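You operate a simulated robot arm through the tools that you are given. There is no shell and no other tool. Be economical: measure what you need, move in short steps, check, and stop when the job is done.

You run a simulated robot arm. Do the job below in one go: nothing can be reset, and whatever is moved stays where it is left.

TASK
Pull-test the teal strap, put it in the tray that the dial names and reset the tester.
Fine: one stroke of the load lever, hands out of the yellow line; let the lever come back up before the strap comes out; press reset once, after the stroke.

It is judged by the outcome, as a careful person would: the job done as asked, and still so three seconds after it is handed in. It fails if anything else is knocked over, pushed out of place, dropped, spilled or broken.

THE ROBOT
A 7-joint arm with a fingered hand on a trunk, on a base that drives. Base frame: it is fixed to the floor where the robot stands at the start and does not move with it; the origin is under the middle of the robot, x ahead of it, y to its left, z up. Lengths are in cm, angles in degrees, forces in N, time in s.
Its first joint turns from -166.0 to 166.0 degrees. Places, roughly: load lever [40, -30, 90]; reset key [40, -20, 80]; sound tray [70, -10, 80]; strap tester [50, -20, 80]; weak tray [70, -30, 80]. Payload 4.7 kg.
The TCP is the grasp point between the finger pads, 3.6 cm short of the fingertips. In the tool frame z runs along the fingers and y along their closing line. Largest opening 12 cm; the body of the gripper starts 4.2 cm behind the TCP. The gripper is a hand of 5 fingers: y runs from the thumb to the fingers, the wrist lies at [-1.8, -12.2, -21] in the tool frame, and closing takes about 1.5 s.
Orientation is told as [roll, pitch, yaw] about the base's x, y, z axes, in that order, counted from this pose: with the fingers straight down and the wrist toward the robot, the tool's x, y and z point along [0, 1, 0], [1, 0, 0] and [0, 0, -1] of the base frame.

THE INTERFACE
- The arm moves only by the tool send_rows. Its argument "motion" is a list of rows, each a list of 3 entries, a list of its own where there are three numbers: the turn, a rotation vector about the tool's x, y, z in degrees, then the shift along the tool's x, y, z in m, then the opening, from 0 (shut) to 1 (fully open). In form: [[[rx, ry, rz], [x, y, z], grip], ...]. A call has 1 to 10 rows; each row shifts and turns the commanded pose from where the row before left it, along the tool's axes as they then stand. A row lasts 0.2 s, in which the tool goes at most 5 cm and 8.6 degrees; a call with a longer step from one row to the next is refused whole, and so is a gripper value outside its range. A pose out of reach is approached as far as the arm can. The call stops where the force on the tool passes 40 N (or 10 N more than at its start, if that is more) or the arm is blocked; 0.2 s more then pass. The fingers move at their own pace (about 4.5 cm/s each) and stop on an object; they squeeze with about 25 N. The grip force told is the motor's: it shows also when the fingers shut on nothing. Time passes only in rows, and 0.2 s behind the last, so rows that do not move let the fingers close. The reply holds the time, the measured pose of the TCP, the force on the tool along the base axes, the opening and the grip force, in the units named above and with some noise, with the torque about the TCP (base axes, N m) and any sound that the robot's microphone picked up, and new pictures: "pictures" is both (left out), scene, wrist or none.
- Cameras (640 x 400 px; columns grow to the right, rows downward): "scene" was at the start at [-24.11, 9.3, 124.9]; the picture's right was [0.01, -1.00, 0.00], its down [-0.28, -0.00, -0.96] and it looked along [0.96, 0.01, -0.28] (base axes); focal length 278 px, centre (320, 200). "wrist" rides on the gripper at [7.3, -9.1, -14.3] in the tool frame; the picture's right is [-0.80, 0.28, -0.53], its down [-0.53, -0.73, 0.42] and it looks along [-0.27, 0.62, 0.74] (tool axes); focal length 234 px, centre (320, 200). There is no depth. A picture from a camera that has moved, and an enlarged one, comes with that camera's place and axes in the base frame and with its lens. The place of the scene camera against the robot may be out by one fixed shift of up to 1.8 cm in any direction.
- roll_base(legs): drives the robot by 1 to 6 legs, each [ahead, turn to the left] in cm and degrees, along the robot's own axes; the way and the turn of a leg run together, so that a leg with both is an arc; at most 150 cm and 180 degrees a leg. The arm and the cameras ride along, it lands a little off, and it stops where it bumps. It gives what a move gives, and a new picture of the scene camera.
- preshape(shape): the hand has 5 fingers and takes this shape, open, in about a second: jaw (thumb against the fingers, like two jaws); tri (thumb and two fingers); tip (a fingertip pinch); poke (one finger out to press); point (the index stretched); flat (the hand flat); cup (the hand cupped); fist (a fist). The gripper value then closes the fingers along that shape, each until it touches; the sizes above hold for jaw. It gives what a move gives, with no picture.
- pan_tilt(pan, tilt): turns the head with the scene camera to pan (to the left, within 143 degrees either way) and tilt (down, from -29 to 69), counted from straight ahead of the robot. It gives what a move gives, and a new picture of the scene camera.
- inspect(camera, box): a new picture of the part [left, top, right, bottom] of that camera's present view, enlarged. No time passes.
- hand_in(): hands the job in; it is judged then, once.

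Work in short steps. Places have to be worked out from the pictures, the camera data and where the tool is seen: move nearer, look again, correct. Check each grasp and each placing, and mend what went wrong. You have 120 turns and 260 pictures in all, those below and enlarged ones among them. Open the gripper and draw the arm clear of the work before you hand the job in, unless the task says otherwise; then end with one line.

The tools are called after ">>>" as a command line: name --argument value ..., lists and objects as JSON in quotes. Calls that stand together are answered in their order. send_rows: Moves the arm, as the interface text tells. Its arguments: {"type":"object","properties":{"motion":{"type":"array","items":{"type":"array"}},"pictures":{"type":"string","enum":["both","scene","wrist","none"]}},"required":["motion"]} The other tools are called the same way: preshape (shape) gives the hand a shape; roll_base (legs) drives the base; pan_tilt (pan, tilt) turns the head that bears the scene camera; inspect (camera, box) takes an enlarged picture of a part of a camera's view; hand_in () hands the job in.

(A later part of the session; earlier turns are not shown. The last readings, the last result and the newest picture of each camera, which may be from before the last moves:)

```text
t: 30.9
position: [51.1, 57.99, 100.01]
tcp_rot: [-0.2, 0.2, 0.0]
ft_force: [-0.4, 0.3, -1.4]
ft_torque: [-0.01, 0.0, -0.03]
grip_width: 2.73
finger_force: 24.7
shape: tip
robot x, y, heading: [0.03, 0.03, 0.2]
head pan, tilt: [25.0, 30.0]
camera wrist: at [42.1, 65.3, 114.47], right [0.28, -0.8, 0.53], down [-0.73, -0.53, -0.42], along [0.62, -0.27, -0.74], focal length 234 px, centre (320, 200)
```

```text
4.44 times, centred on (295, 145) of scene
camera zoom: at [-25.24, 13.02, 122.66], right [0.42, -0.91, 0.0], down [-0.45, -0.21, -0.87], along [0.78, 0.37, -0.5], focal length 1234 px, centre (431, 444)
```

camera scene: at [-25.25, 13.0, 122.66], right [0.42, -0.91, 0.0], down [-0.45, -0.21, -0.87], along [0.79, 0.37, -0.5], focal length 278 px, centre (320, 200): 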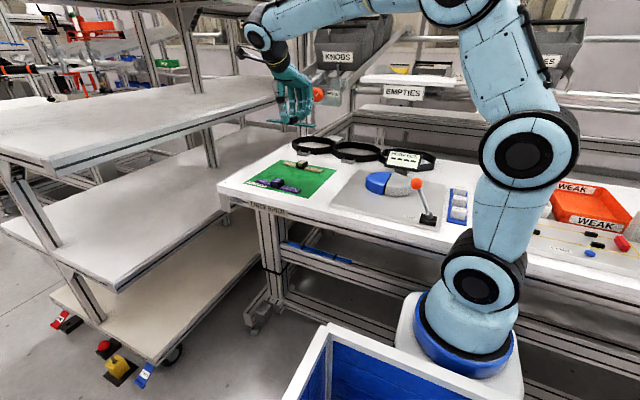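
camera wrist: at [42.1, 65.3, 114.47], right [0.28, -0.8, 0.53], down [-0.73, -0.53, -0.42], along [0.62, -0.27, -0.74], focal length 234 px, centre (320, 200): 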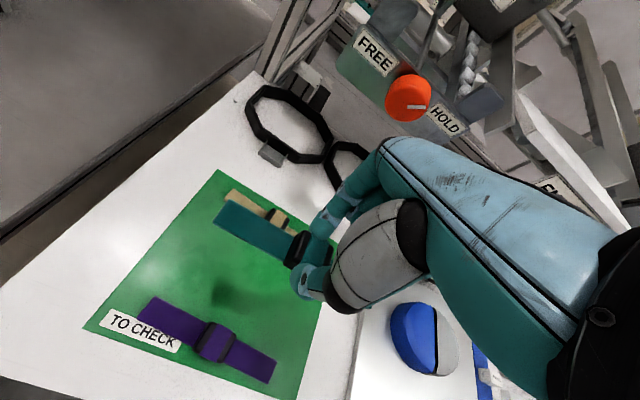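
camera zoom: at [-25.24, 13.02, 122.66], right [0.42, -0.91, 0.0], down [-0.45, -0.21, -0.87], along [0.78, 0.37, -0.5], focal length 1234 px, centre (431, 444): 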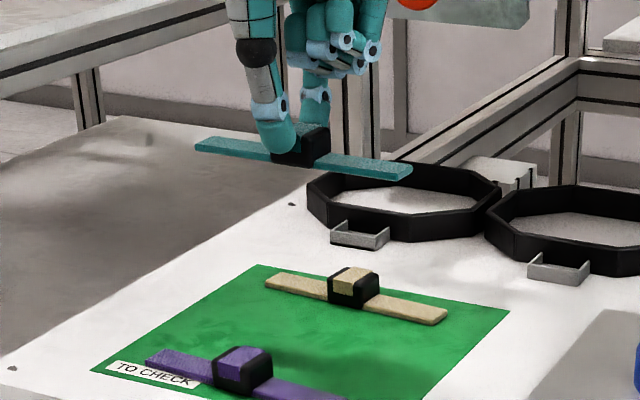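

Held by the buckle with free sides. Return to the tester at z≈105.

>>> send_rows --motion '[[[0, 0, 0], [-0.045, 0, -0.015], 0], [[0, 0, 0], [-0.045, 0, -0.015], 0], [[0, 0, 0], [-0.045, 0, -0.015], 0], [[0, 0, 0], [-0.048, 0, 0], 0], [[0, 0, 0], [-0.048, 0, 0], 0], [[0, 0, 0], [-0.048, 0, 0], 0], [[0, 0, 0], [-0.048, 0, 0], 0], [[0, 0, 0], [-0.048, 0, 0], 0], [[0, 0, 0], [-0.048, -0.005, 0], 0]]' --pictures "none"

>>> send_rows --motion '[[[0, 0, 0], [-0.048, -0.005, 0], 0], [[0, 0, 0], [-0.048, -0.005, 0], 0], [[0, 0, 0], [-0.048, -0.005, 0], 0], [[0, 0, 0], [-0.048, -0.005, 0], 0], [[0, 0, 0], [-0.048, -0.005, 0], 0], [[0, 0, 0], [-0.048, -0.002, 0], 0], [[0, 0, 0], [-0.048, 0, 0], 0], [[0, 0, 0], [-0.013, 0, 0], 0], [[0, 0, 0], [0, 0, 0], 0]]' --pictures "wrist"

>>> pan_tilt --pan -30 --tilt 30

```text
t: 32.9
position: [50.54, 15.62, 104.69]
tcp_rot: [-0.2, 0.2, -0.1]
ft_force: [0.7, 0.4, -0.1]
ft_torque: [-0.05, -0.02, -0.02]
grip_width: 2.71
finger_force: 25.0
shape: tip
robot x, y, heading: [0.3, 0.03, -0.4]
head pan, tilt: [25.0, 30.0]
```

```text
t: 34.9
position: [47.59, -19.34, 104.71]
tcp_rot: [-0.1, 0.0, -0.1]
ft_force: [-0.3, 0.2, -0.1]
ft_torque: [0.0, -0.01, 0.0]
grip_width: 2.7
finger_force: 24.7
shape: tip
robot x, y, heading: [-0.21, -0.11, -0.2]
head pan, tilt: [25.0, 30.0]
camera wrist: at [38.65, -12.05, 119.14], right [0.28, -0.8, 0.53], down [-0.73, -0.53, -0.42], along [0.62, -0.27, -0.74], focal length 234 px, centre (320, 200)
```

wrist: 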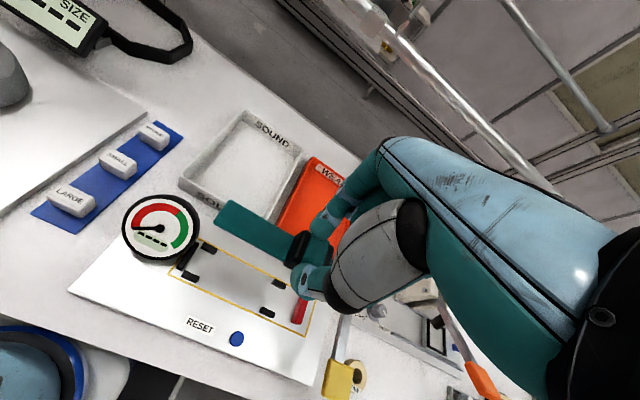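

```text
t: 36.2
position: [47.68, -19.32, 104.65]
tcp_rot: [0.0, 0.0, -0.1]
ft_force: [-0.4, 0.0, 0.0]
ft_torque: [0.0, 0.01, 0.02]
grip_width: 2.7
finger_force: 25.0
shape: tip
robot x, y, heading: [0.16, -0.22, 0.0]
head pan, tilt: [-30.0, 30.0]
camera scene: at [-25.61, 4.65, 122.66], right [-0.5, -0.87, 0.0], down [-0.43, 0.25, -0.87], along [0.75, -0.43, -0.5], focal length 278 px, centre (320, 200)
```

scene: 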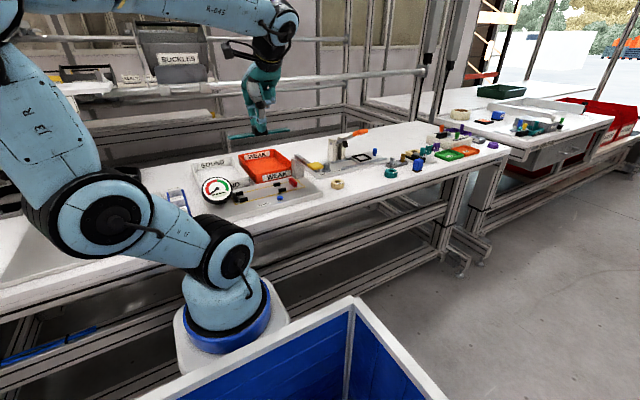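

View is clear now. Descend to z≈93 and check clearance to gauge, post and lever.

>>> send_rows --motion '[[[0, 0, 0], [0.001, 0.003, 0.03], 0], [[0, 0, 0], [0, 0, 0.04], 0], [[0, 0, 0], [0, 0, 0.03], 0], [[0, 0, 0], [0, 0, 0.017], 0], [[0, 0, 0], [0, 0, 0], 0]]' --pictures "wrist"

>>> inspect --camera "scene" --box '[190, 120, 340, 220]'

>>> inspect --camera "wrist" --box '[120, 180, 360, 380]'

```text
t: 37.4
position: [48.23, -19.27, 93.12]
tcp_rot: [0.0, 0.0, -0.2]
ft_force: [-0.4, 1.0, -1.0]
ft_torque: [0.01, 0.02, 0.02]
grip_width: 2.74
finger_force: 25.1
shape: tip
robot x, y, heading: [0.01, -0.03, -0.2]
head pan, tilt: [-30.0, 30.0]
camera wrist: at [39.16, -12.0, 107.5], right [0.28, -0.8, 0.53], down [-0.73, -0.53, -0.42], along [0.62, -0.27, -0.74], focal length 234 px, centre (320, 200)
```

wrist: 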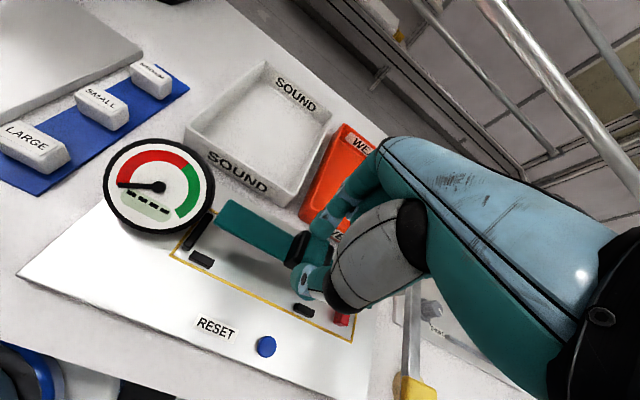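

```text
4.00 times, centred on (265, 170) of scene
camera zoom: at [-25.62, 4.64, 122.66], right [-0.5, -0.87, 0.0], down [-0.43, 0.25, -0.87], along [0.75, -0.43, -0.5], focal length 1110 px, centre (540, 320)
```

zoom: 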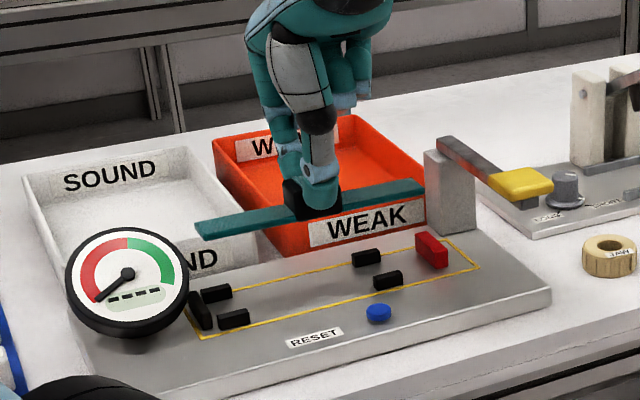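

```text
2.00 times, centred on (240, 280) of wrist
camera zoom: at [39.16, -12.0, 107.5], right [0.28, -0.8, 0.53], down [-0.73, -0.53, -0.42], along [0.62, -0.27, -0.74], focal length 468 px, centre (480, 40)
```

zoom: 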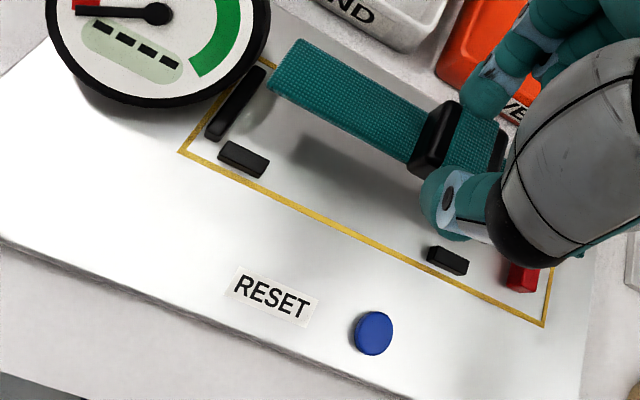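

Need finer alignment of the strap ends against stop and red jaw; zooming in more.

>>> inspect --camera "scene" --box '[225, 155, 315, 215]'

>>> inspect --camera "wrist" --box '[160, 190, 240, 280]'

```text
6.67 times, centred on (270, 185) of scene
camera zoom: at [-25.62, 4.64, 122.66], right [-0.5, -0.87, 0.0], down [-0.43, 0.25, -0.87], along [0.75, -0.43, -0.5], focal length 1850 px, centre (653, 300)
```

zoom: 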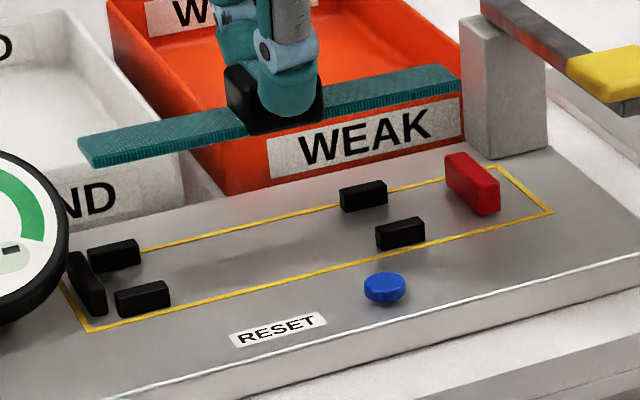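

```text
4.44 times, centred on (200, 235) of wrist
camera zoom: at [39.16, -12.0, 107.5], right [0.28, -0.8, 0.53], down [-0.73, -0.53, -0.42], along [0.62, -0.27, -0.74], focal length 1041 px, centre (853, 44)
```

zoom: 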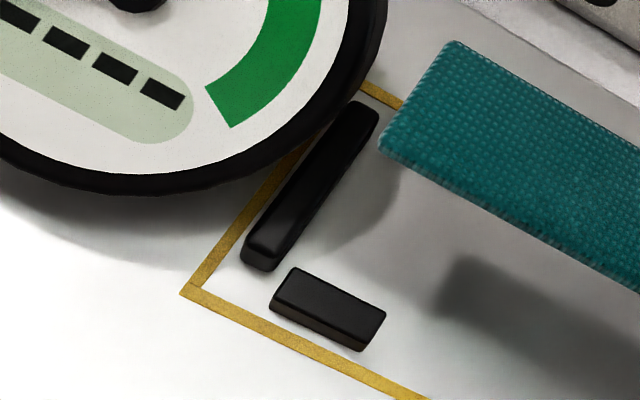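

Strap is slightly too far toward -y; shift +0.4 cm, then descend to just above the pegs and re-check.

>>> send_rows --motion '[[[0, 0, 0], [0.004, -0.001, 0.015], 0], [[0, 0, 0], [0, 0, 0.015], 0], [[0, 0, 0], [0, 0, 0.008], 0], [[0, 0, 0], [0, 0, 0], 0]]' --pictures "none"

>>> inspect --camera "scene" --box '[225, 155, 315, 215]'

>>> inspect --camera "wrist" --box '[150, 180, 390, 350]'

```text
t: 38.4
position: [48.19, -18.93, 89.32]
tcp_rot: [0.1, 0.0, -0.1]
ft_force: [0.5, 0.5, -1.1]
ft_torque: [-0.04, 0.0, 0.02]
grip_width: 2.71
finger_force: 24.8
shape: tip
robot x, y, heading: [0.12, 0.2, 0.0]
head pan, tilt: [-30.0, 30.0]
```

```text
6.67 times, centred on (270, 185) of scene
camera zoom: at [-25.62, 4.64, 122.66], right [-0.5, -0.87, 0.0], down [-0.43, 0.25, -0.87], along [0.75, -0.43, -0.5], focal length 1850 px, centre (653, 300)
```

zoom: 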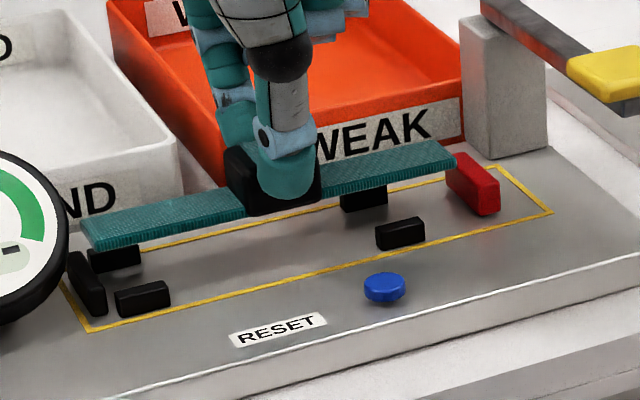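

```text
2.35 times, centred on (270, 265) of wrist
camera zoom: at [39.08, -11.51, 103.71], right [0.28, -0.8, 0.53], down [-0.73, -0.53, -0.42], along [0.62, -0.27, -0.74], focal length 551 px, centre (438, 47)
```

zoom: 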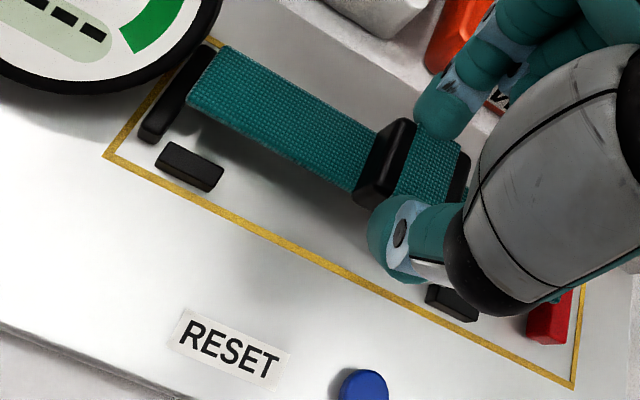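

Nearly aligned; shift −0.15 cm in y and lower in small steps until light contact.

>>> send_rows --motion '[[[0, 0, 0], [-0.0015, -0.0015, 0.006], 0], [[0, 0, 0], [0, 0, 0.005], 0], [[0, 0, 0], [0, 0, 0.004], 0], [[0, 0, 0], [0, 0, 0], 0]]' --pictures "none"

>>> inspect --camera "scene" --box '[225, 155, 315, 215]'

>>> inspect --camera "wrist" --box '[150, 180, 390, 350]'

```text
t: 39.4
position: [47.99, -19.07, 87.66]
tcp_rot: [0.0, 0.0, 0.0]
ft_force: [-0.7, -0.3, -1.3]
ft_torque: [-0.02, 0.05, -0.01]
grip_width: 2.72
finger_force: 24.9
shape: tip
robot x, y, heading: [-0.04, 0.1, 0.1]
head pan, tilt: [-30.0, 30.0]
```

```text
6.67 times, centred on (270, 185) of scene
camera zoom: at [-25.62, 4.64, 122.66], right [-0.5, -0.87, 0.0], down [-0.43, 0.25, -0.87], along [0.75, -0.43, -0.5], focal length 1850 px, centre (653, 300)
```

zoom: 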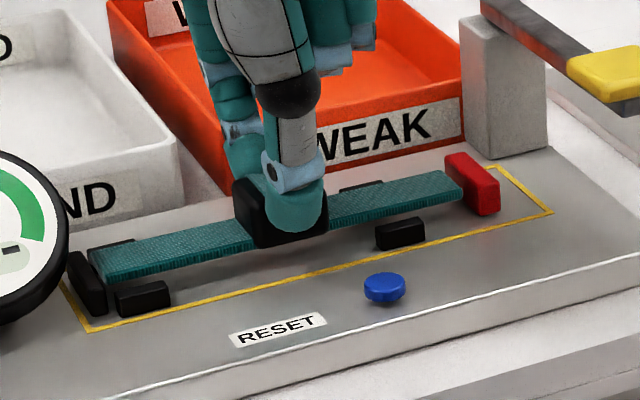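

```text
2.35 times, centred on (270, 265) of wrist
camera zoom: at [38.93, -11.66, 102.13], right [0.28, -0.8, 0.53], down [-0.73, -0.53, -0.42], along [0.62, -0.27, -0.74], focal length 551 px, centre (438, 47)
```

zoom: 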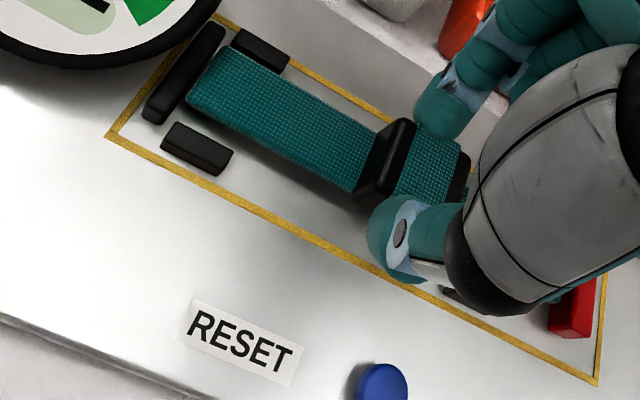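

The strap sits between the peg pairs and both end jaws. Continue down to contact.

>>> send_rows --motion '[[[0, 0, 0], [0, 0, 0.003], 0], [[0, 0, 0], [0, 0, 0.003], 0], [[0, 0, 0], [0, 0, 0.002], 0], [[0, 0, 0], [0, 0, 0], 0]]' --pictures "none"

>>> inspect --camera "scene" --box '[225, 155, 315, 215]'

>>> inspect --camera "wrist" --box '[150, 180, 390, 350]'

```text
t: 40.4
position: [47.94, -19.04, 86.87]
tcp_rot: [-0.1, 0.0, 0.0]
ft_force: [-0.1, -0.3, -1.2]
ft_torque: [0.0, 0.04, -0.01]
grip_width: 2.7
finger_force: 25.2
shape: tip
robot x, y, heading: [-0.53, 0.01, 0.2]
head pan, tilt: [-30.0, 30.0]
```

```text
6.67 times, centred on (270, 185) of scene
camera zoom: at [-25.62, 4.64, 122.66], right [-0.5, -0.87, 0.0], down [-0.43, 0.25, -0.87], along [0.75, -0.43, -0.5], focal length 1850 px, centre (653, 300)
```

zoom: 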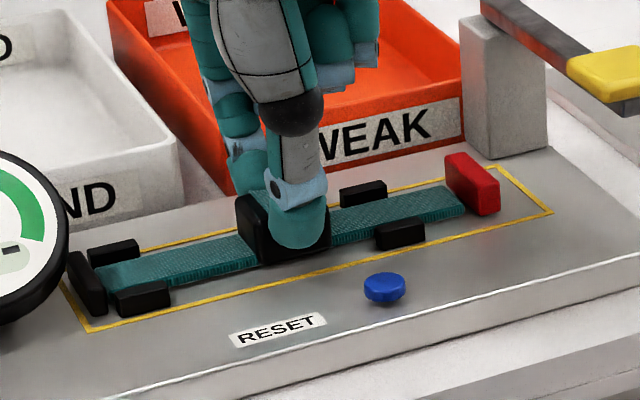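

```text
2.35 times, centred on (270, 265) of wrist
camera zoom: at [38.89, -11.69, 101.32], right [0.28, -0.8, 0.53], down [-0.73, -0.53, -0.42], along [0.62, -0.27, -0.74], focal length 551 px, centre (438, 47)
```

zoom: 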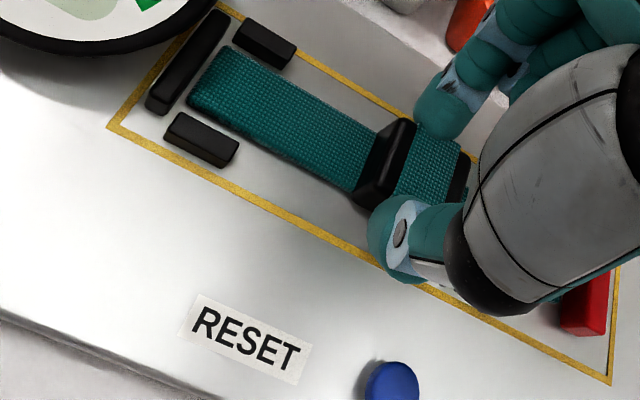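

Beautifully seated, no contact force yet. A few more millimetres until force registers.

>>> send_rows --motion '[[[0, 0, 0], [0, 0, 0.002], 0], [[0, 0, 0], [0, 0, 0.002], 0], [[0, 0, 0], [0, 0, 0.001], 0], [[0, 0, 0], [0, 0, 0], 0]]' --pictures "none"

>>> inspect --camera "scene" --box '[225, 155, 315, 215]'

```text
t: 41.4
position: [47.96, -19.09, 86.52]
tcp_rot: [-0.2, -0.2, -0.1]
ft_force: [-0.3, 2.5, 37.6]
ft_torque: [0.03, 0.02, -0.01]
grip_width: 3.01
finger_force: 24.6
shape: tip
robot x, y, heading: [-0.28, -0.12, -0.2]
head pan, tilt: [-30.0, 30.0]
```

```text
6.67 times, centred on (270, 185) of scene
camera zoom: at [-25.69, 4.68, 122.64], right [-0.5, -0.87, 0.0], down [-0.43, 0.25, -0.87], along [0.75, -0.43, -0.5], focal length 1850 px, centre (653, 300)
```

zoom: 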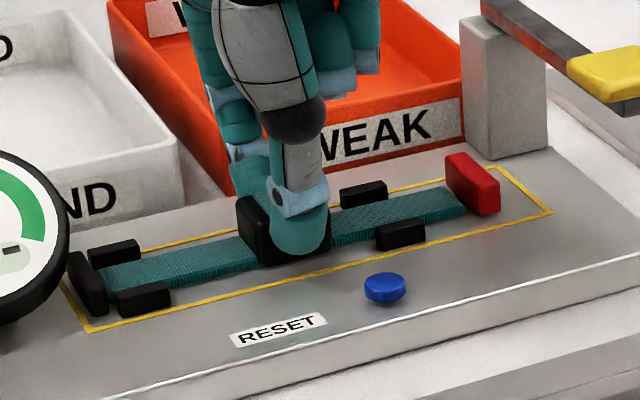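

Seated (contact). Back off 2 mm, open slightly (keep the thumb away from the reset key) and rise straight up.

>>> send_rows --motion '[[[0, 0, 0], [0, 0, -0.003], 0], [[0, 0, 0], [0, 0, 0], 0.28], [[0, 0, 0], [0, 0, 0], 0.33], [[0, 0, 0], [0, 0, 0], 0.36], [[0, 0, 0], [0, 0, 0], 0.36], [[0, 0, 0], [0, 0, -0.01], 0.36], [[0, 0, 0], [0, 0, -0.03], 0.36], [[0, 0, 0], [0, 0, -0.04], 0.36], [[0, 0, 0], [0, 0, -0.04], 0.36], [[0, 0, 0], [0, 0, -0.04], 0.36]]' --pictures "wrist"

>>> inspect --camera "scene" --box '[195, 140, 345, 230]'

```text
t: 43.6
position: [47.87, -18.99, 102.67]
tcp_rot: [0.0, 0.0, 0.0]
ft_force: [0.2, 0.1, 0.2]
ft_torque: [-0.02, -0.05, 0.02]
grip_width: 4.29
finger_force: 0.0
shape: tip
robot x, y, heading: [-0.02, 0.31, -0.2]
head pan, tilt: [-30.0, 30.0]
camera wrist: at [38.91, -11.67, 117.18], right [0.28, -0.8, 0.53], down [-0.73, -0.53, -0.42], along [0.62, -0.27, -0.74], focal length 234 px, centre (320, 200)
```

wrist: 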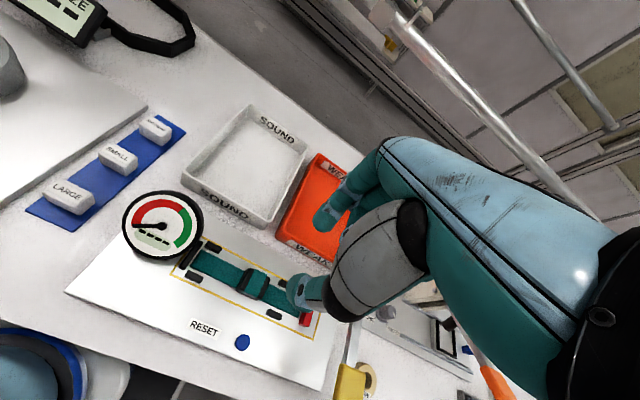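

```text
4.27 times, centred on (270, 185) of scene
camera zoom: at [-25.61, 4.64, 122.66], right [-0.5, -0.87, 0.0], down [-0.43, 0.25, -0.87], along [0.75, -0.43, -0.5], focal length 1184 px, centre (533, 264)
```

zoom: 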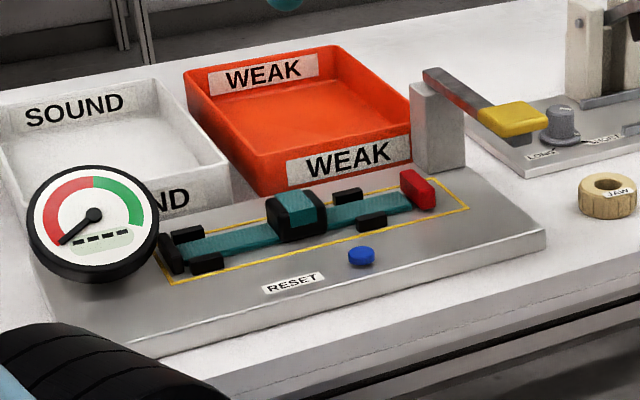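

Strap is seated, needle at zero. Now the poke shape, and look where the fingertip is while moving above the paddle (≈[41.2, -32, 91.5]).

>>> send_rows --motion '[[[0, 0, 0], [-0.03, -0.02, 0], 0.36], [[0, 0, 0], [-0.04, -0.02, 0], 0.36], [[0, 0, 0], [-0.04, -0.02, 0], 0.36], [[0, 0, 0], [-0.02, -0.007, 0], 0.36]]' --pictures "none"

>>> preshape --shape "poke"

>>> inspect --camera "wrist" --box '[0, 0, 640, 400]'

>>> inspect --camera "scene" --box '[195, 80, 355, 200]'

```text
t: 44.6
position: [41.37, -32.2, 102.6]
tcp_rot: [0.0, 0.1, 0.0]
ft_force: [-0.2, 0.0, -0.3]
ft_torque: [-0.03, -0.01, -0.01]
grip_width: 4.3
finger_force: 0.1
shape: tip
robot x, y, heading: [0.01, 0.02, -0.0]
head pan, tilt: [-30.0, 30.0]
```

```text
t: 45.5
position: [41.3, -31.98, 102.43]
tcp_rot: [0.0, 0.1, 0.0]
ft_force: [-0.3, 0.0, -0.6]
ft_torque: [0.0, 0.03, -0.02]
grip_width: 0.0
finger_force: 0.0
shape: poke
robot x, y, heading: [0.26, 0.03, 0.1]
head pan, tilt: [-30.0, 30.0]
```

```text
1.00 times, centred on (320, 200) of wrist
camera zoom: at [32.24, -24.75, 116.93], right [0.28, -0.8, 0.53], down [-0.73, -0.53, -0.42], along [0.62, -0.27, -0.74], focal length 234 px, centre (320, 200)
```

zoom: 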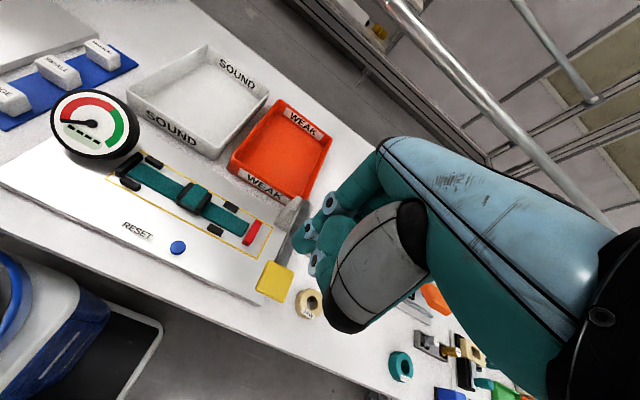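

```text
3.33 times, centred on (275, 140) of scene
camera zoom: at [-25.62, 4.64, 122.66], right [-0.5, -0.87, 0.0], down [-0.43, 0.25, -0.87], along [0.75, -0.43, -0.5], focal length 925 px, centre (470, 400)
```

zoom: 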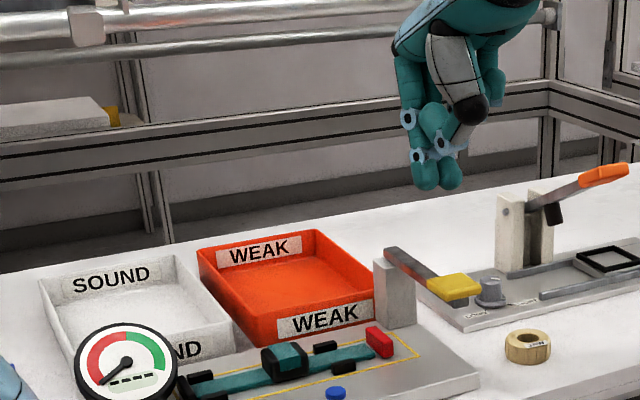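

Paddle centre ≈ [40.3, -32.4, ~90]. Poke tips are about 3.3 cm below the TCP. Align and descend to z≈97 and look.

>>> send_rows --motion '[[[0, 0, 0], [-0.002, -0.011, 0.02], 0], [[0, 0, 0], [0, 0, 0.03], 0], [[0, 0, 0], [0, 0, 0.005], 0], [[0, 0, 0], [0, 0, 0], 0]]' --pictures "wrist"

>>> inspect --camera "scene" --box '[255, 110, 355, 190]'

```text
t: 46.5
position: [40.21, -32.27, 97.16]
tcp_rot: [0.0, 0.0, 0.0]
ft_force: [-0.2, 0.7, 0.8]
ft_torque: [0.02, -0.01, -0.05]
grip_width: 0.0
finger_force: 3.5
shape: jaw
robot x, y, heading: [-0.19, 0.37, -0.2]
head pan, tilt: [-30.0, 30.0]
camera wrist: at [31.08, -24.91, 111.58], right [0.28, -0.8, 0.53], down [-0.73, -0.53, -0.42], along [0.62, -0.27, -0.74], focal length 234 px, centre (320, 200)
```

wrist: 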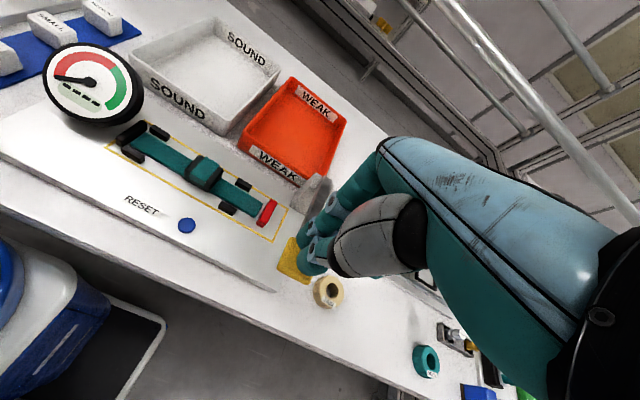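

```text
5.00 times, centred on (305, 150) of scene
camera zoom: at [-25.62, 4.64, 122.66], right [-0.5, -0.87, 0.0], down [-0.43, 0.25, -0.87], along [0.75, -0.43, -0.5], focal length 1388 px, centre (395, 450)
```

zoom: 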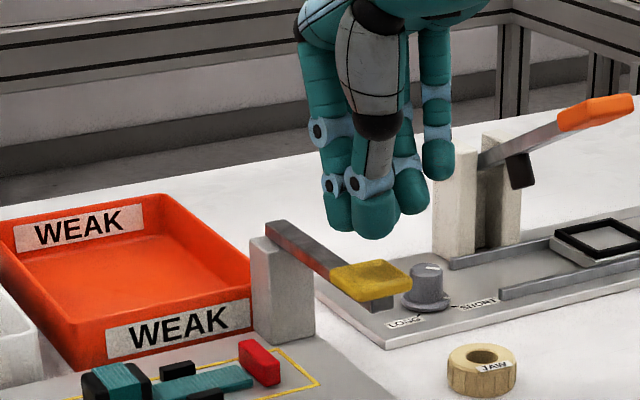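

Fingers are closed as one (jaw), index/thumb above the paddle. Press down progressively, only downward, watching force.

>>> send_rows --motion '[[[0, 0, 0], [0, 0, 0.008], 0], [[0, 0, 0], [0, 0, 0.008], 0], [[0, 0, 0], [0, 0, 0.008], 0], [[0, 0, 0], [0, 0, 0.008], 0]]' --pictures "none"

>>> inspect --camera "scene" --box '[195, 110, 355, 220]'

```text
t: 47.5
position: [40.13, -32.19, 94.08]
tcp_rot: [0.0, -0.1, 0.0]
ft_force: [0.1, -0.3, 2.1]
ft_torque: [0.01, 0.02, 0.01]
grip_width: 0.0
finger_force: 25.3
shape: jaw
robot x, y, heading: [-0.06, -0.01, 0.2]
head pan, tilt: [-30.0, 30.0]
```

```text
3.64 times, centred on (275, 165) of scene
camera zoom: at [-25.62, 4.64, 122.66], right [-0.5, -0.87, 0.0], down [-0.43, 0.25, -0.87], along [0.75, -0.43, -0.5], focal length 1009 px, centre (484, 327)
```

zoom: 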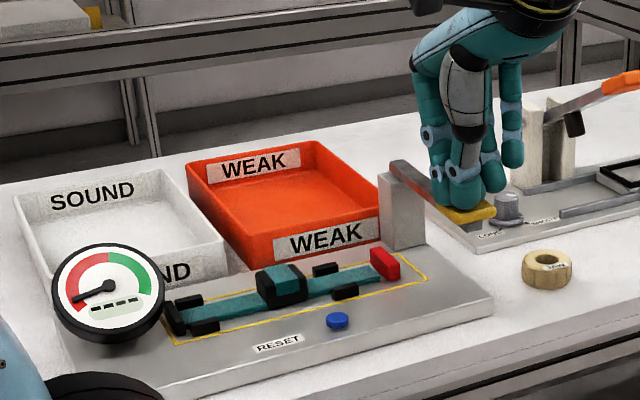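

Touching the paddle, needle just starting. Continue the stroke down smoothly.

>>> send_rows --motion '[[[0, 0, 0], [0, 0, 0.007], 0], [[0, 0, 0], [0, 0, 0.007], 0], [[0, 0, 0], [0, 0, 0.007], 0], [[0, 0, 0], [0, 0, 0.007], 0], [[0, 0, 0], [0, 0, 0.007], 0]]' --pictures "none"

>>> inspect --camera "scene" --box '[195, 110, 355, 220]'

```text
t: 48.7
position: [40.09, -32.23, 90.46]
tcp_rot: [0.1, -0.1, 0.0]
ft_force: [0.2, 0.8, 4.3]
ft_torque: [0.02, -0.07, -0.01]
grip_width: 0.0
finger_force: 25.3
shape: jaw
robot x, y, heading: [0.14, 0.43, -0.0]
head pan, tilt: [-30.0, 30.0]
```

```text
3.64 times, centred on (275, 165) of scene
camera zoom: at [-25.63, 4.65, 122.66], right [-0.5, -0.87, 0.0], down [-0.43, 0.25, -0.87], along [0.75, -0.43, -0.5], focal length 1009 px, centre (484, 327)
```

zoom: 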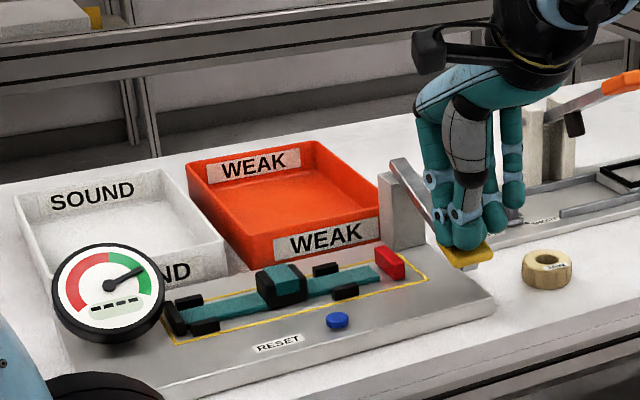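

Needle has reached the green zone, red jaw pulled. Continue to the end of the stroke.

>>> send_rows --motion '[[[0, 0, 0], [0, 0, 0.006], 0], [[0, 0, 0], [0, 0, 0.006], 0], [[0, 0, 0], [0, 0, 0.006], 0]]' --pictures "none"

>>> inspect --camera "scene" --box '[195, 110, 355, 220]'

```text
t: 49.4
position: [40.18, -32.35, 89.58]
tcp_rot: [-0.6, -0.2, -0.1]
ft_force: [-6.9, 2.5, 16.1]
ft_torque: [0.16, 0.13, 0.07]
grip_width: 0.01
finger_force: 25.2
shape: jaw
robot x, y, heading: [0.01, 0.19, -0.2]
head pan, tilt: [-30.0, 30.0]
stopped in row 3: the force on the tool passed its limit (the readings are from after the stop); the commanded pose is now the measured one
```

```text
3.64 times, centred on (275, 165) of scene
camera zoom: at [-25.67, 4.67, 122.65], right [-0.5, -0.87, 0.0], down [-0.43, 0.25, -0.87], along [0.75, -0.43, -0.5], focal length 1009 px, centre (484, 327)
```

zoom: 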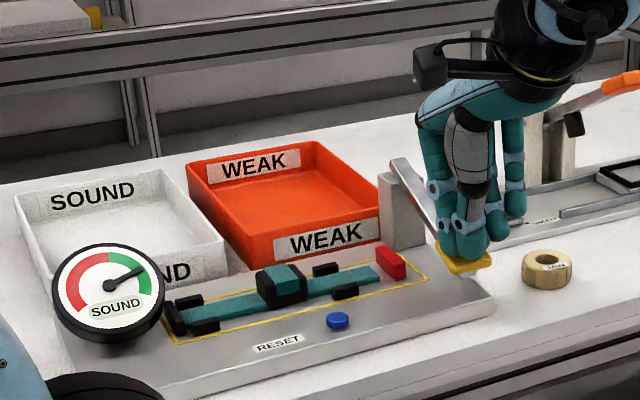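

End stop reached and the dial reads SOUND. Raise slowly so the lever comes back up.

>>> send_rows --motion '[[[0, 0, 0], [0, 0, -0.008], 0], [[0, 0, 0], [0, 0, -0.008], 0], [[0, 0, 0], [0, 0, -0.008], 0], [[0, 0, 0], [0, 0, -0.008], 0], [[0, 0, 0], [0, 0, -0.01], 0], [[0, 0, 0], [0, 0, -0.01], 0], [[0, 0, 0], [0, 0, -0.02], 0], [[0, 0, 0], [0, 0, -0.03], 0], [[0, 0, 0], [0, 0, -0.03], 0]]' --pictures "none"

>>> inspect --camera "scene" --box '[195, 110, 355, 220]'

>>> inspect --camera "wrist" --box '[0, 0, 400, 320]'

```text
t: 51.4
position: [39.9, -32.25, 102.61]
tcp_rot: [-0.4, -0.1, -0.1]
ft_force: [-0.2, -0.3, -1.0]
ft_torque: [-0.03, 0.01, -0.01]
grip_width: 0.0
finger_force: 25.2
shape: jaw
robot x, y, heading: [0.14, 0.15, -0.1]
head pan, tilt: [-30.0, 30.0]
```

```text
3.64 times, centred on (275, 165) of scene
camera zoom: at [-25.62, 4.63, 122.66], right [-0.5, -0.87, 0.0], down [-0.43, 0.25, -0.87], along [0.75, -0.43, -0.5], focal length 1009 px, centre (484, 327)
```

zoom: 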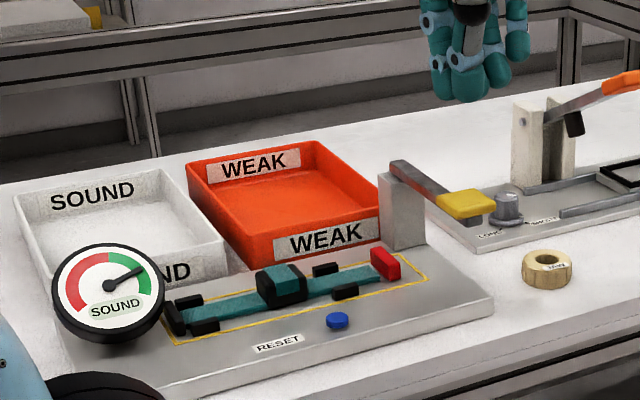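

```text
1.25 times, centred on (200, 160) of wrist
camera zoom: at [30.86, -24.83, 117.0], right [0.28, -0.8, 0.53], down [-0.73, -0.53, -0.42], along [0.62, -0.27, -0.73], focal length 293 px, centre (470, 250)
```

zoom: 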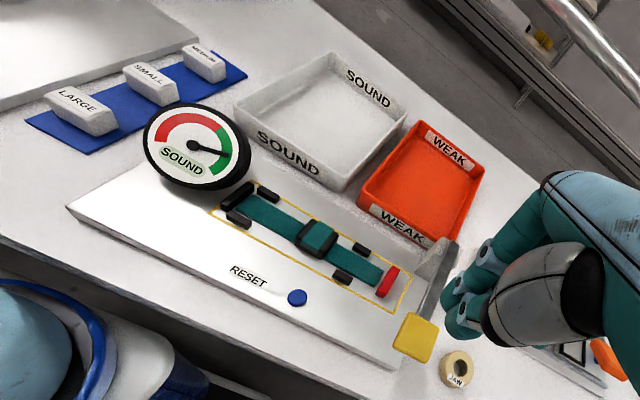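

Lever is back up, dial says SOUND. Move above the strap, tip shape, narrow opening.

>>> send_rows --motion '[[[0.4, 0.1, 0.1], [0.03, 0.02, 0], 0], [[0, 0, 0], [0.04, 0.02, 0], 0], [[0, 0, 0], [0.04, 0.02, 0], 0], [[0, 0, 0], [0.022, 0.0205, 0], 0], [[0, 0, 0], [0, 0, 0], 0]]' --pictures "none"

>>> preshape --shape "tip"

>>> send_rows --motion '[[[0, 0, 0], [0, 0, 0.01], 0.36], [[0, 0, 0], [0, 0, 0.01], 0.36], [[0, 0, 0], [0, 0, 0.02], 0.36], [[0, 0, 0], [0, 0, 0.02], 0.36], [[0, 0, 0], [0, 0, 0.02], 0.36], [[0, 0, 0], [0, 0, 0.02], 0.36], [[0, 0, 0], [0, 0, 0], 0.36]]' --pictures "none"

>>> inspect --camera "scene" --box '[225, 145, 325, 215]'

>>> inspect --camera "wrist" --box '[150, 180, 390, 350]'

```text
t: 52.6
position: [48.38, -19.2, 102.49]
tcp_rot: [-0.4, 0.2, -0.2]
ft_force: [0.6, -0.1, 0.6]
ft_torque: [0.01, -0.01, 0.03]
grip_width: 0.02
finger_force: 25.0
shape: jaw
robot x, y, heading: [0.1, -0.05, -0.2]
head pan, tilt: [-30.0, 30.0]
```

```text
t: 53.5
position: [48.33, -19.21, 102.45]
tcp_rot: [-0.4, 0.3, -0.2]
ft_force: [-0.3, -0.5, -0.2]
ft_torque: [0.0, 0.02, -0.04]
grip_width: 11.96
finger_force: 0.0
shape: tip
robot x, y, heading: [-0.16, 0.15, -0.1]
head pan, tilt: [-30.0, 30.0]
```

```text
t: 55.1
position: [48.3, -19.14, 92.47]
tcp_rot: [-0.4, 0.2, -0.2]
ft_force: [0.4, 0.9, -0.5]
ft_torque: [0.02, 0.03, 0.01]
grip_width: 4.4
finger_force: 0.0
shape: tip
robot x, y, heading: [0.07, 0.19, 0.1]
head pan, tilt: [-30.0, 30.0]
```

```text
5.71 times, centred on (275, 180) of scene
camera zoom: at [-25.62, 4.64, 122.66], right [-0.5, -0.87, 0.0], down [-0.43, 0.25, -0.87], along [0.75, -0.43, -0.5], focal length 1586 px, centre (577, 314)
```

zoom: 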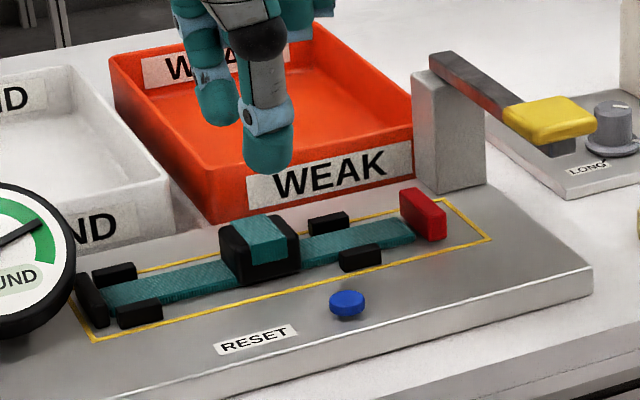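

```text
2.35 times, centred on (270, 265) of wrist
camera zoom: at [39.31, -11.77, 106.93], right [0.28, -0.8, 0.53], down [-0.74, -0.53, -0.42], along [0.62, -0.27, -0.74], focal length 551 px, centre (438, 47)
```

zoom: 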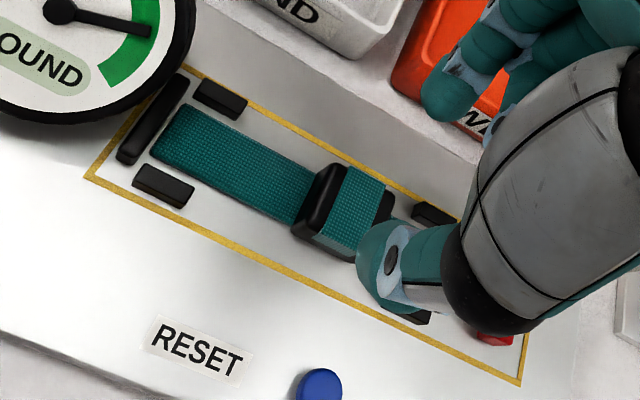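

Adjust −0.5 cm in x, +0.15 in y, descend and pinch the buckle.

>>> send_rows --motion '[[[0, 0, 0], [0.0015, -0.005, 0.015], 0.36], [[0, 0, 0], [0, 0, 0.02], 0.36], [[0, 0, 0], [0, 0, 0.012], 0.36], [[0, 0, 0], [0, 0, 0.008], 0.36], [[0, 0, 0], [0, 0, 0], 0.25], [[0, 0, 0], [0, 0, 0], 0.1], [[0, 0, 0], [0, 0, 0], 0], [[0, 0, 0], [0, 0, 0], 0], [[0, 0, 0], [0, 0, 0], 0]]' --pictures "none"

>>> inspect --camera "scene" --box '[225, 145, 325, 215]'

```text
t: 57.1
position: [47.66, -19.13, 87.09]
tcp_rot: [-0.5, 0.3, -0.1]
ft_force: [0.2, 0.2, 5.1]
ft_torque: [0.03, 0.01, 0.02]
grip_width: 2.65
finger_force: 25.2
shape: tip
robot x, y, heading: [-0.31, -0.01, 0.2]
head pan, tilt: [-30.0, 30.0]
```

```text
5.71 times, centred on (275, 180) of scene
camera zoom: at [-25.63, 4.65, 122.66], right [-0.5, -0.87, 0.0], down [-0.43, 0.25, -0.87], along [0.75, -0.43, -0.5], focal length 1586 px, centre (577, 314)
```

zoom: 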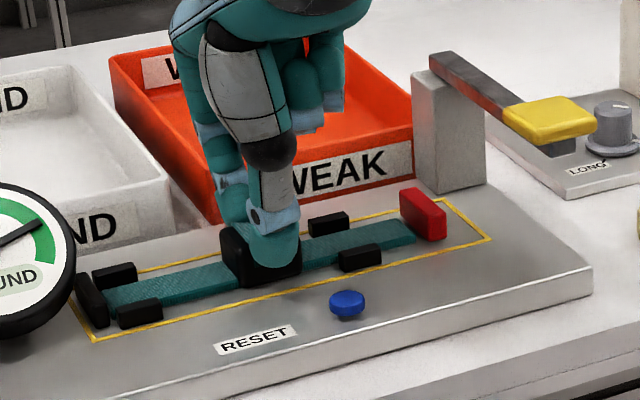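

Gripped. Lift straight up out of the channel.

>>> send_rows --motion '[[[0, 0, 0], [0, 0, -0.005], 0], [[0, 0, 0], [0, 0, -0.01], 0], [[0, 0, 0], [0, 0, -0.02], 0], [[0, 0, 0], [0, 0, -0.03], 0], [[0, 0, 0], [0, 0, -0.04], 0], [[0, 0, 0], [0, 0, -0.04], 0], [[0, 0, 0], [0, 0, -0.02], 0]]' --pictures "both"

```text
t: 58.7
position: [47.67, -19.06, 103.64]
tcp_rot: [-0.3, 0.2, -0.1]
ft_force: [-0.7, -0.4, 0.0]
ft_torque: [0.03, -0.01, 0.02]
grip_width: 2.28
finger_force: 25.4
shape: tip
robot x, y, heading: [-0.35, 0.34, -0.0]
head pan, tilt: [-30.0, 30.0]
camera scene: at [-25.62, 4.64, 122.66], right [-0.5, -0.87, 0.0], down [-0.43, 0.25, -0.87], along [0.75, -0.43, -0.5], focal length 278 px, centre (320, 200)
camera wrist: at [38.67, -11.62, 117.95], right [0.28, -0.8, 0.53], down [-0.74, -0.53, -0.42], along [0.62, -0.27, -0.74], focal length 234 px, centre (320, 200)
```

scene: 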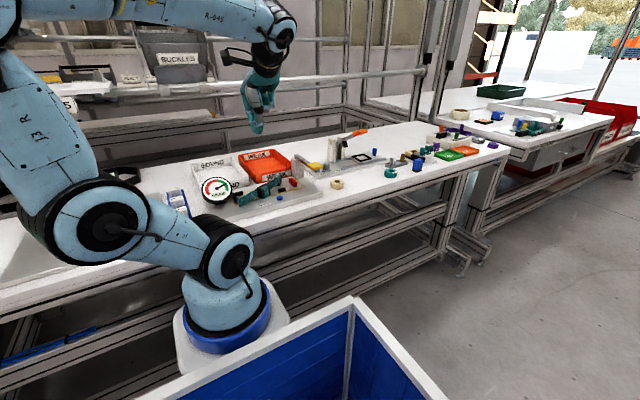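
wrist: 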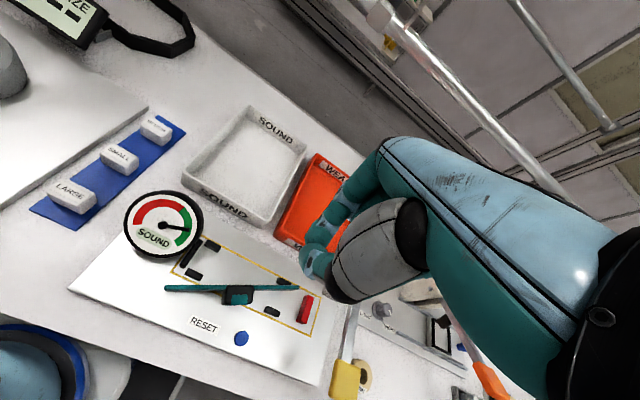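

The strap slipped out and lies on its side on the tester. Zoom to see its pose.

>>> inspect --camera "scene" --box '[225, 155, 315, 215]'

>>> inspect --camera "wrist" --box '[150, 220, 350, 350]'

```text
6.67 times, centred on (270, 185) of scene
camera zoom: at [-25.62, 4.64, 122.66], right [-0.5, -0.87, 0.0], down [-0.43, 0.25, -0.87], along [0.75, -0.43, -0.5], focal length 1850 px, centre (653, 300)
```

zoom: 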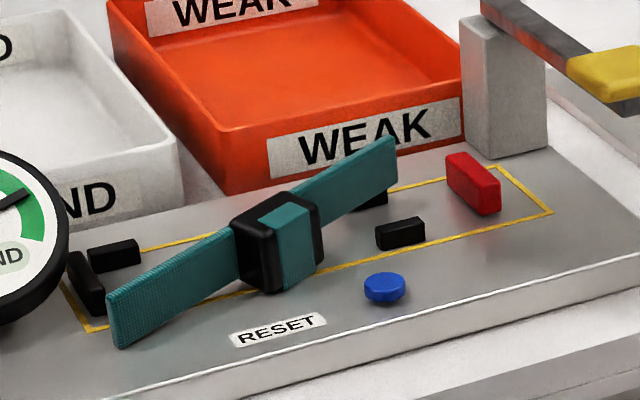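

```text
3.08 times, centred on (250, 285) of wrist
camera zoom: at [38.67, -11.62, 117.95], right [0.28, -0.8, 0.53], down [-0.74, -0.53, -0.42], along [0.62, -0.27, -0.74], focal length 720 px, centre (535, -62)
```

zoom: 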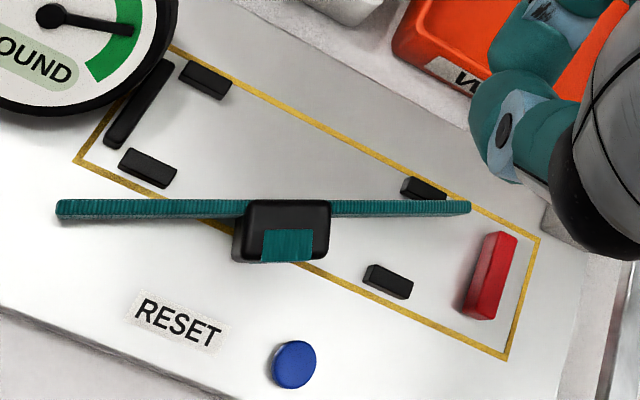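

It lies on its edge, rotated ~24°, buckle at ≈[45.8, -18]. I gripped too high before. I'll yaw the hand by 24° above it and look again.

>>> send_rows --motion '[[[0, 0, 0], [0.01, -0.019, 0], 0.4], [[0, 0, -8], [0, 0, 0], 0.4], [[0, 0, -8], [0, 0, 0], 0.4], [[0, 0, -8], [0, 0, 0], 0.4], [[0, 0, 0], [0, 0, 0.03], 0.4], [[0, 0, 0], [0, 0, 0.03], 0.4], [[0, 0, 0], [0, 0, 0.02], 0.4], [[0, 0, 0], [0, 0, 0], 0.4]]' --pictures "none"

>>> inspect --camera "scene" --box '[225, 145, 325, 215]'

>>> inspect --camera "wrist" --box '[130, 180, 390, 360]'

```text
t: 60.5
position: [45.83, -18.24, 95.43]
tcp_rot: [-0.3, 0.4, 23.8]
ft_force: [0.7, 1.0, -0.6]
ft_torque: [0.02, 0.0, -0.01]
grip_width: 4.8
finger_force: 0.1
shape: tip
robot x, y, heading: [-0.22, -0.03, 0.1]
head pan, tilt: [-30.0, 30.0]
```

```text
5.71 times, centred on (275, 180) of scene
camera zoom: at [-25.62, 4.64, 122.66], right [-0.5, -0.87, 0.0], down [-0.43, 0.25, -0.87], along [0.75, -0.43, -0.5], focal length 1586 px, centre (577, 314)
```

zoom: 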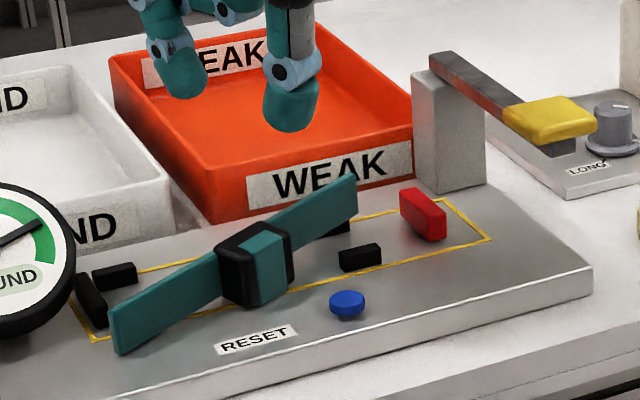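

```text
2.22 times, centred on (260, 270) of wrist
camera zoom: at [34.68, -15.1, 109.94], right [0.58, -0.62, 0.53], down [-0.46, -0.79, -0.42], along [0.67, 0.0, -0.74], focal length 520 px, centre (453, 44)
```

zoom: 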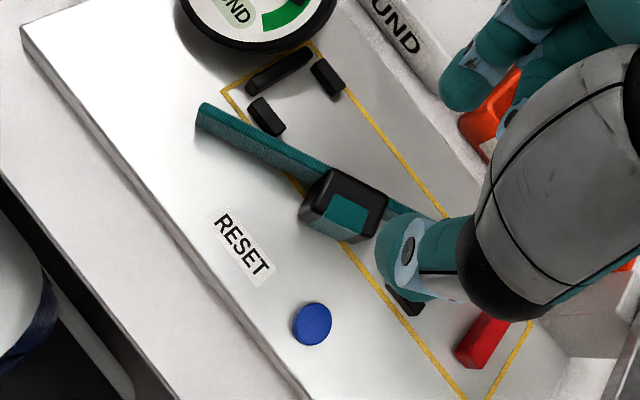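

Aligned on the buckle centre. Descend to just above its top and look.

>>> send_rows --motion '[[[0, 0, -2], [0, 0, 0.02], 0.4], [[0, 0, 0], [0, 0, 0.02], 0.4], [[0, 0, 0], [0, 0, 0.015], 0.4], [[0, 0, 0], [0, 0, 0], 0.4]]' --pictures "none"

>>> inspect --camera "scene" --box '[225, 155, 315, 215]'

>>> inspect --camera "wrist" --box '[200, 200, 400, 340]'

```text
t: 61.5
position: [45.73, -18.27, 89.93]
tcp_rot: [-0.2, 0.4, 25.9]
ft_force: [-0.3, -0.2, 0.4]
ft_torque: [0.0, 0.02, 0.0]
grip_width: 4.79
finger_force: 0.1
shape: tip
robot x, y, heading: [-0.07, 0.19, 0.0]
head pan, tilt: [-30.0, 30.0]
```

```text
6.67 times, centred on (270, 185) of scene
camera zoom: at [-25.62, 4.64, 122.66], right [-0.5, -0.87, 0.0], down [-0.43, 0.25, -0.87], along [0.75, -0.43, -0.5], focal length 1850 px, centre (653, 300)
```

zoom: 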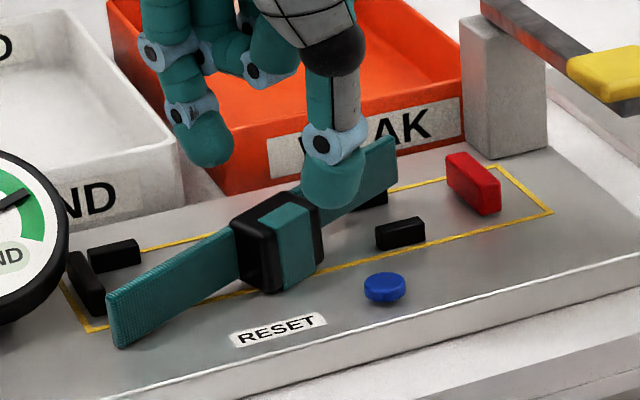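

```text
2.86 times, centred on (300, 270) of wrist
camera zoom: at [34.53, -15.45, 104.4], right [0.6, -0.6, 0.53], down [-0.43, -0.8, -0.42], along [0.67, 0.03, -0.74], focal length 669 px, centre (377, 0)
```

zoom: 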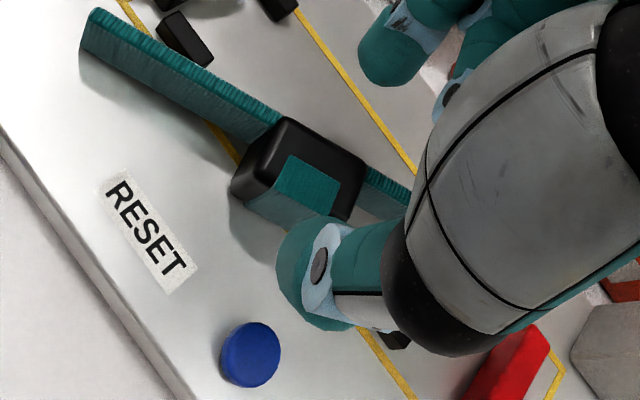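

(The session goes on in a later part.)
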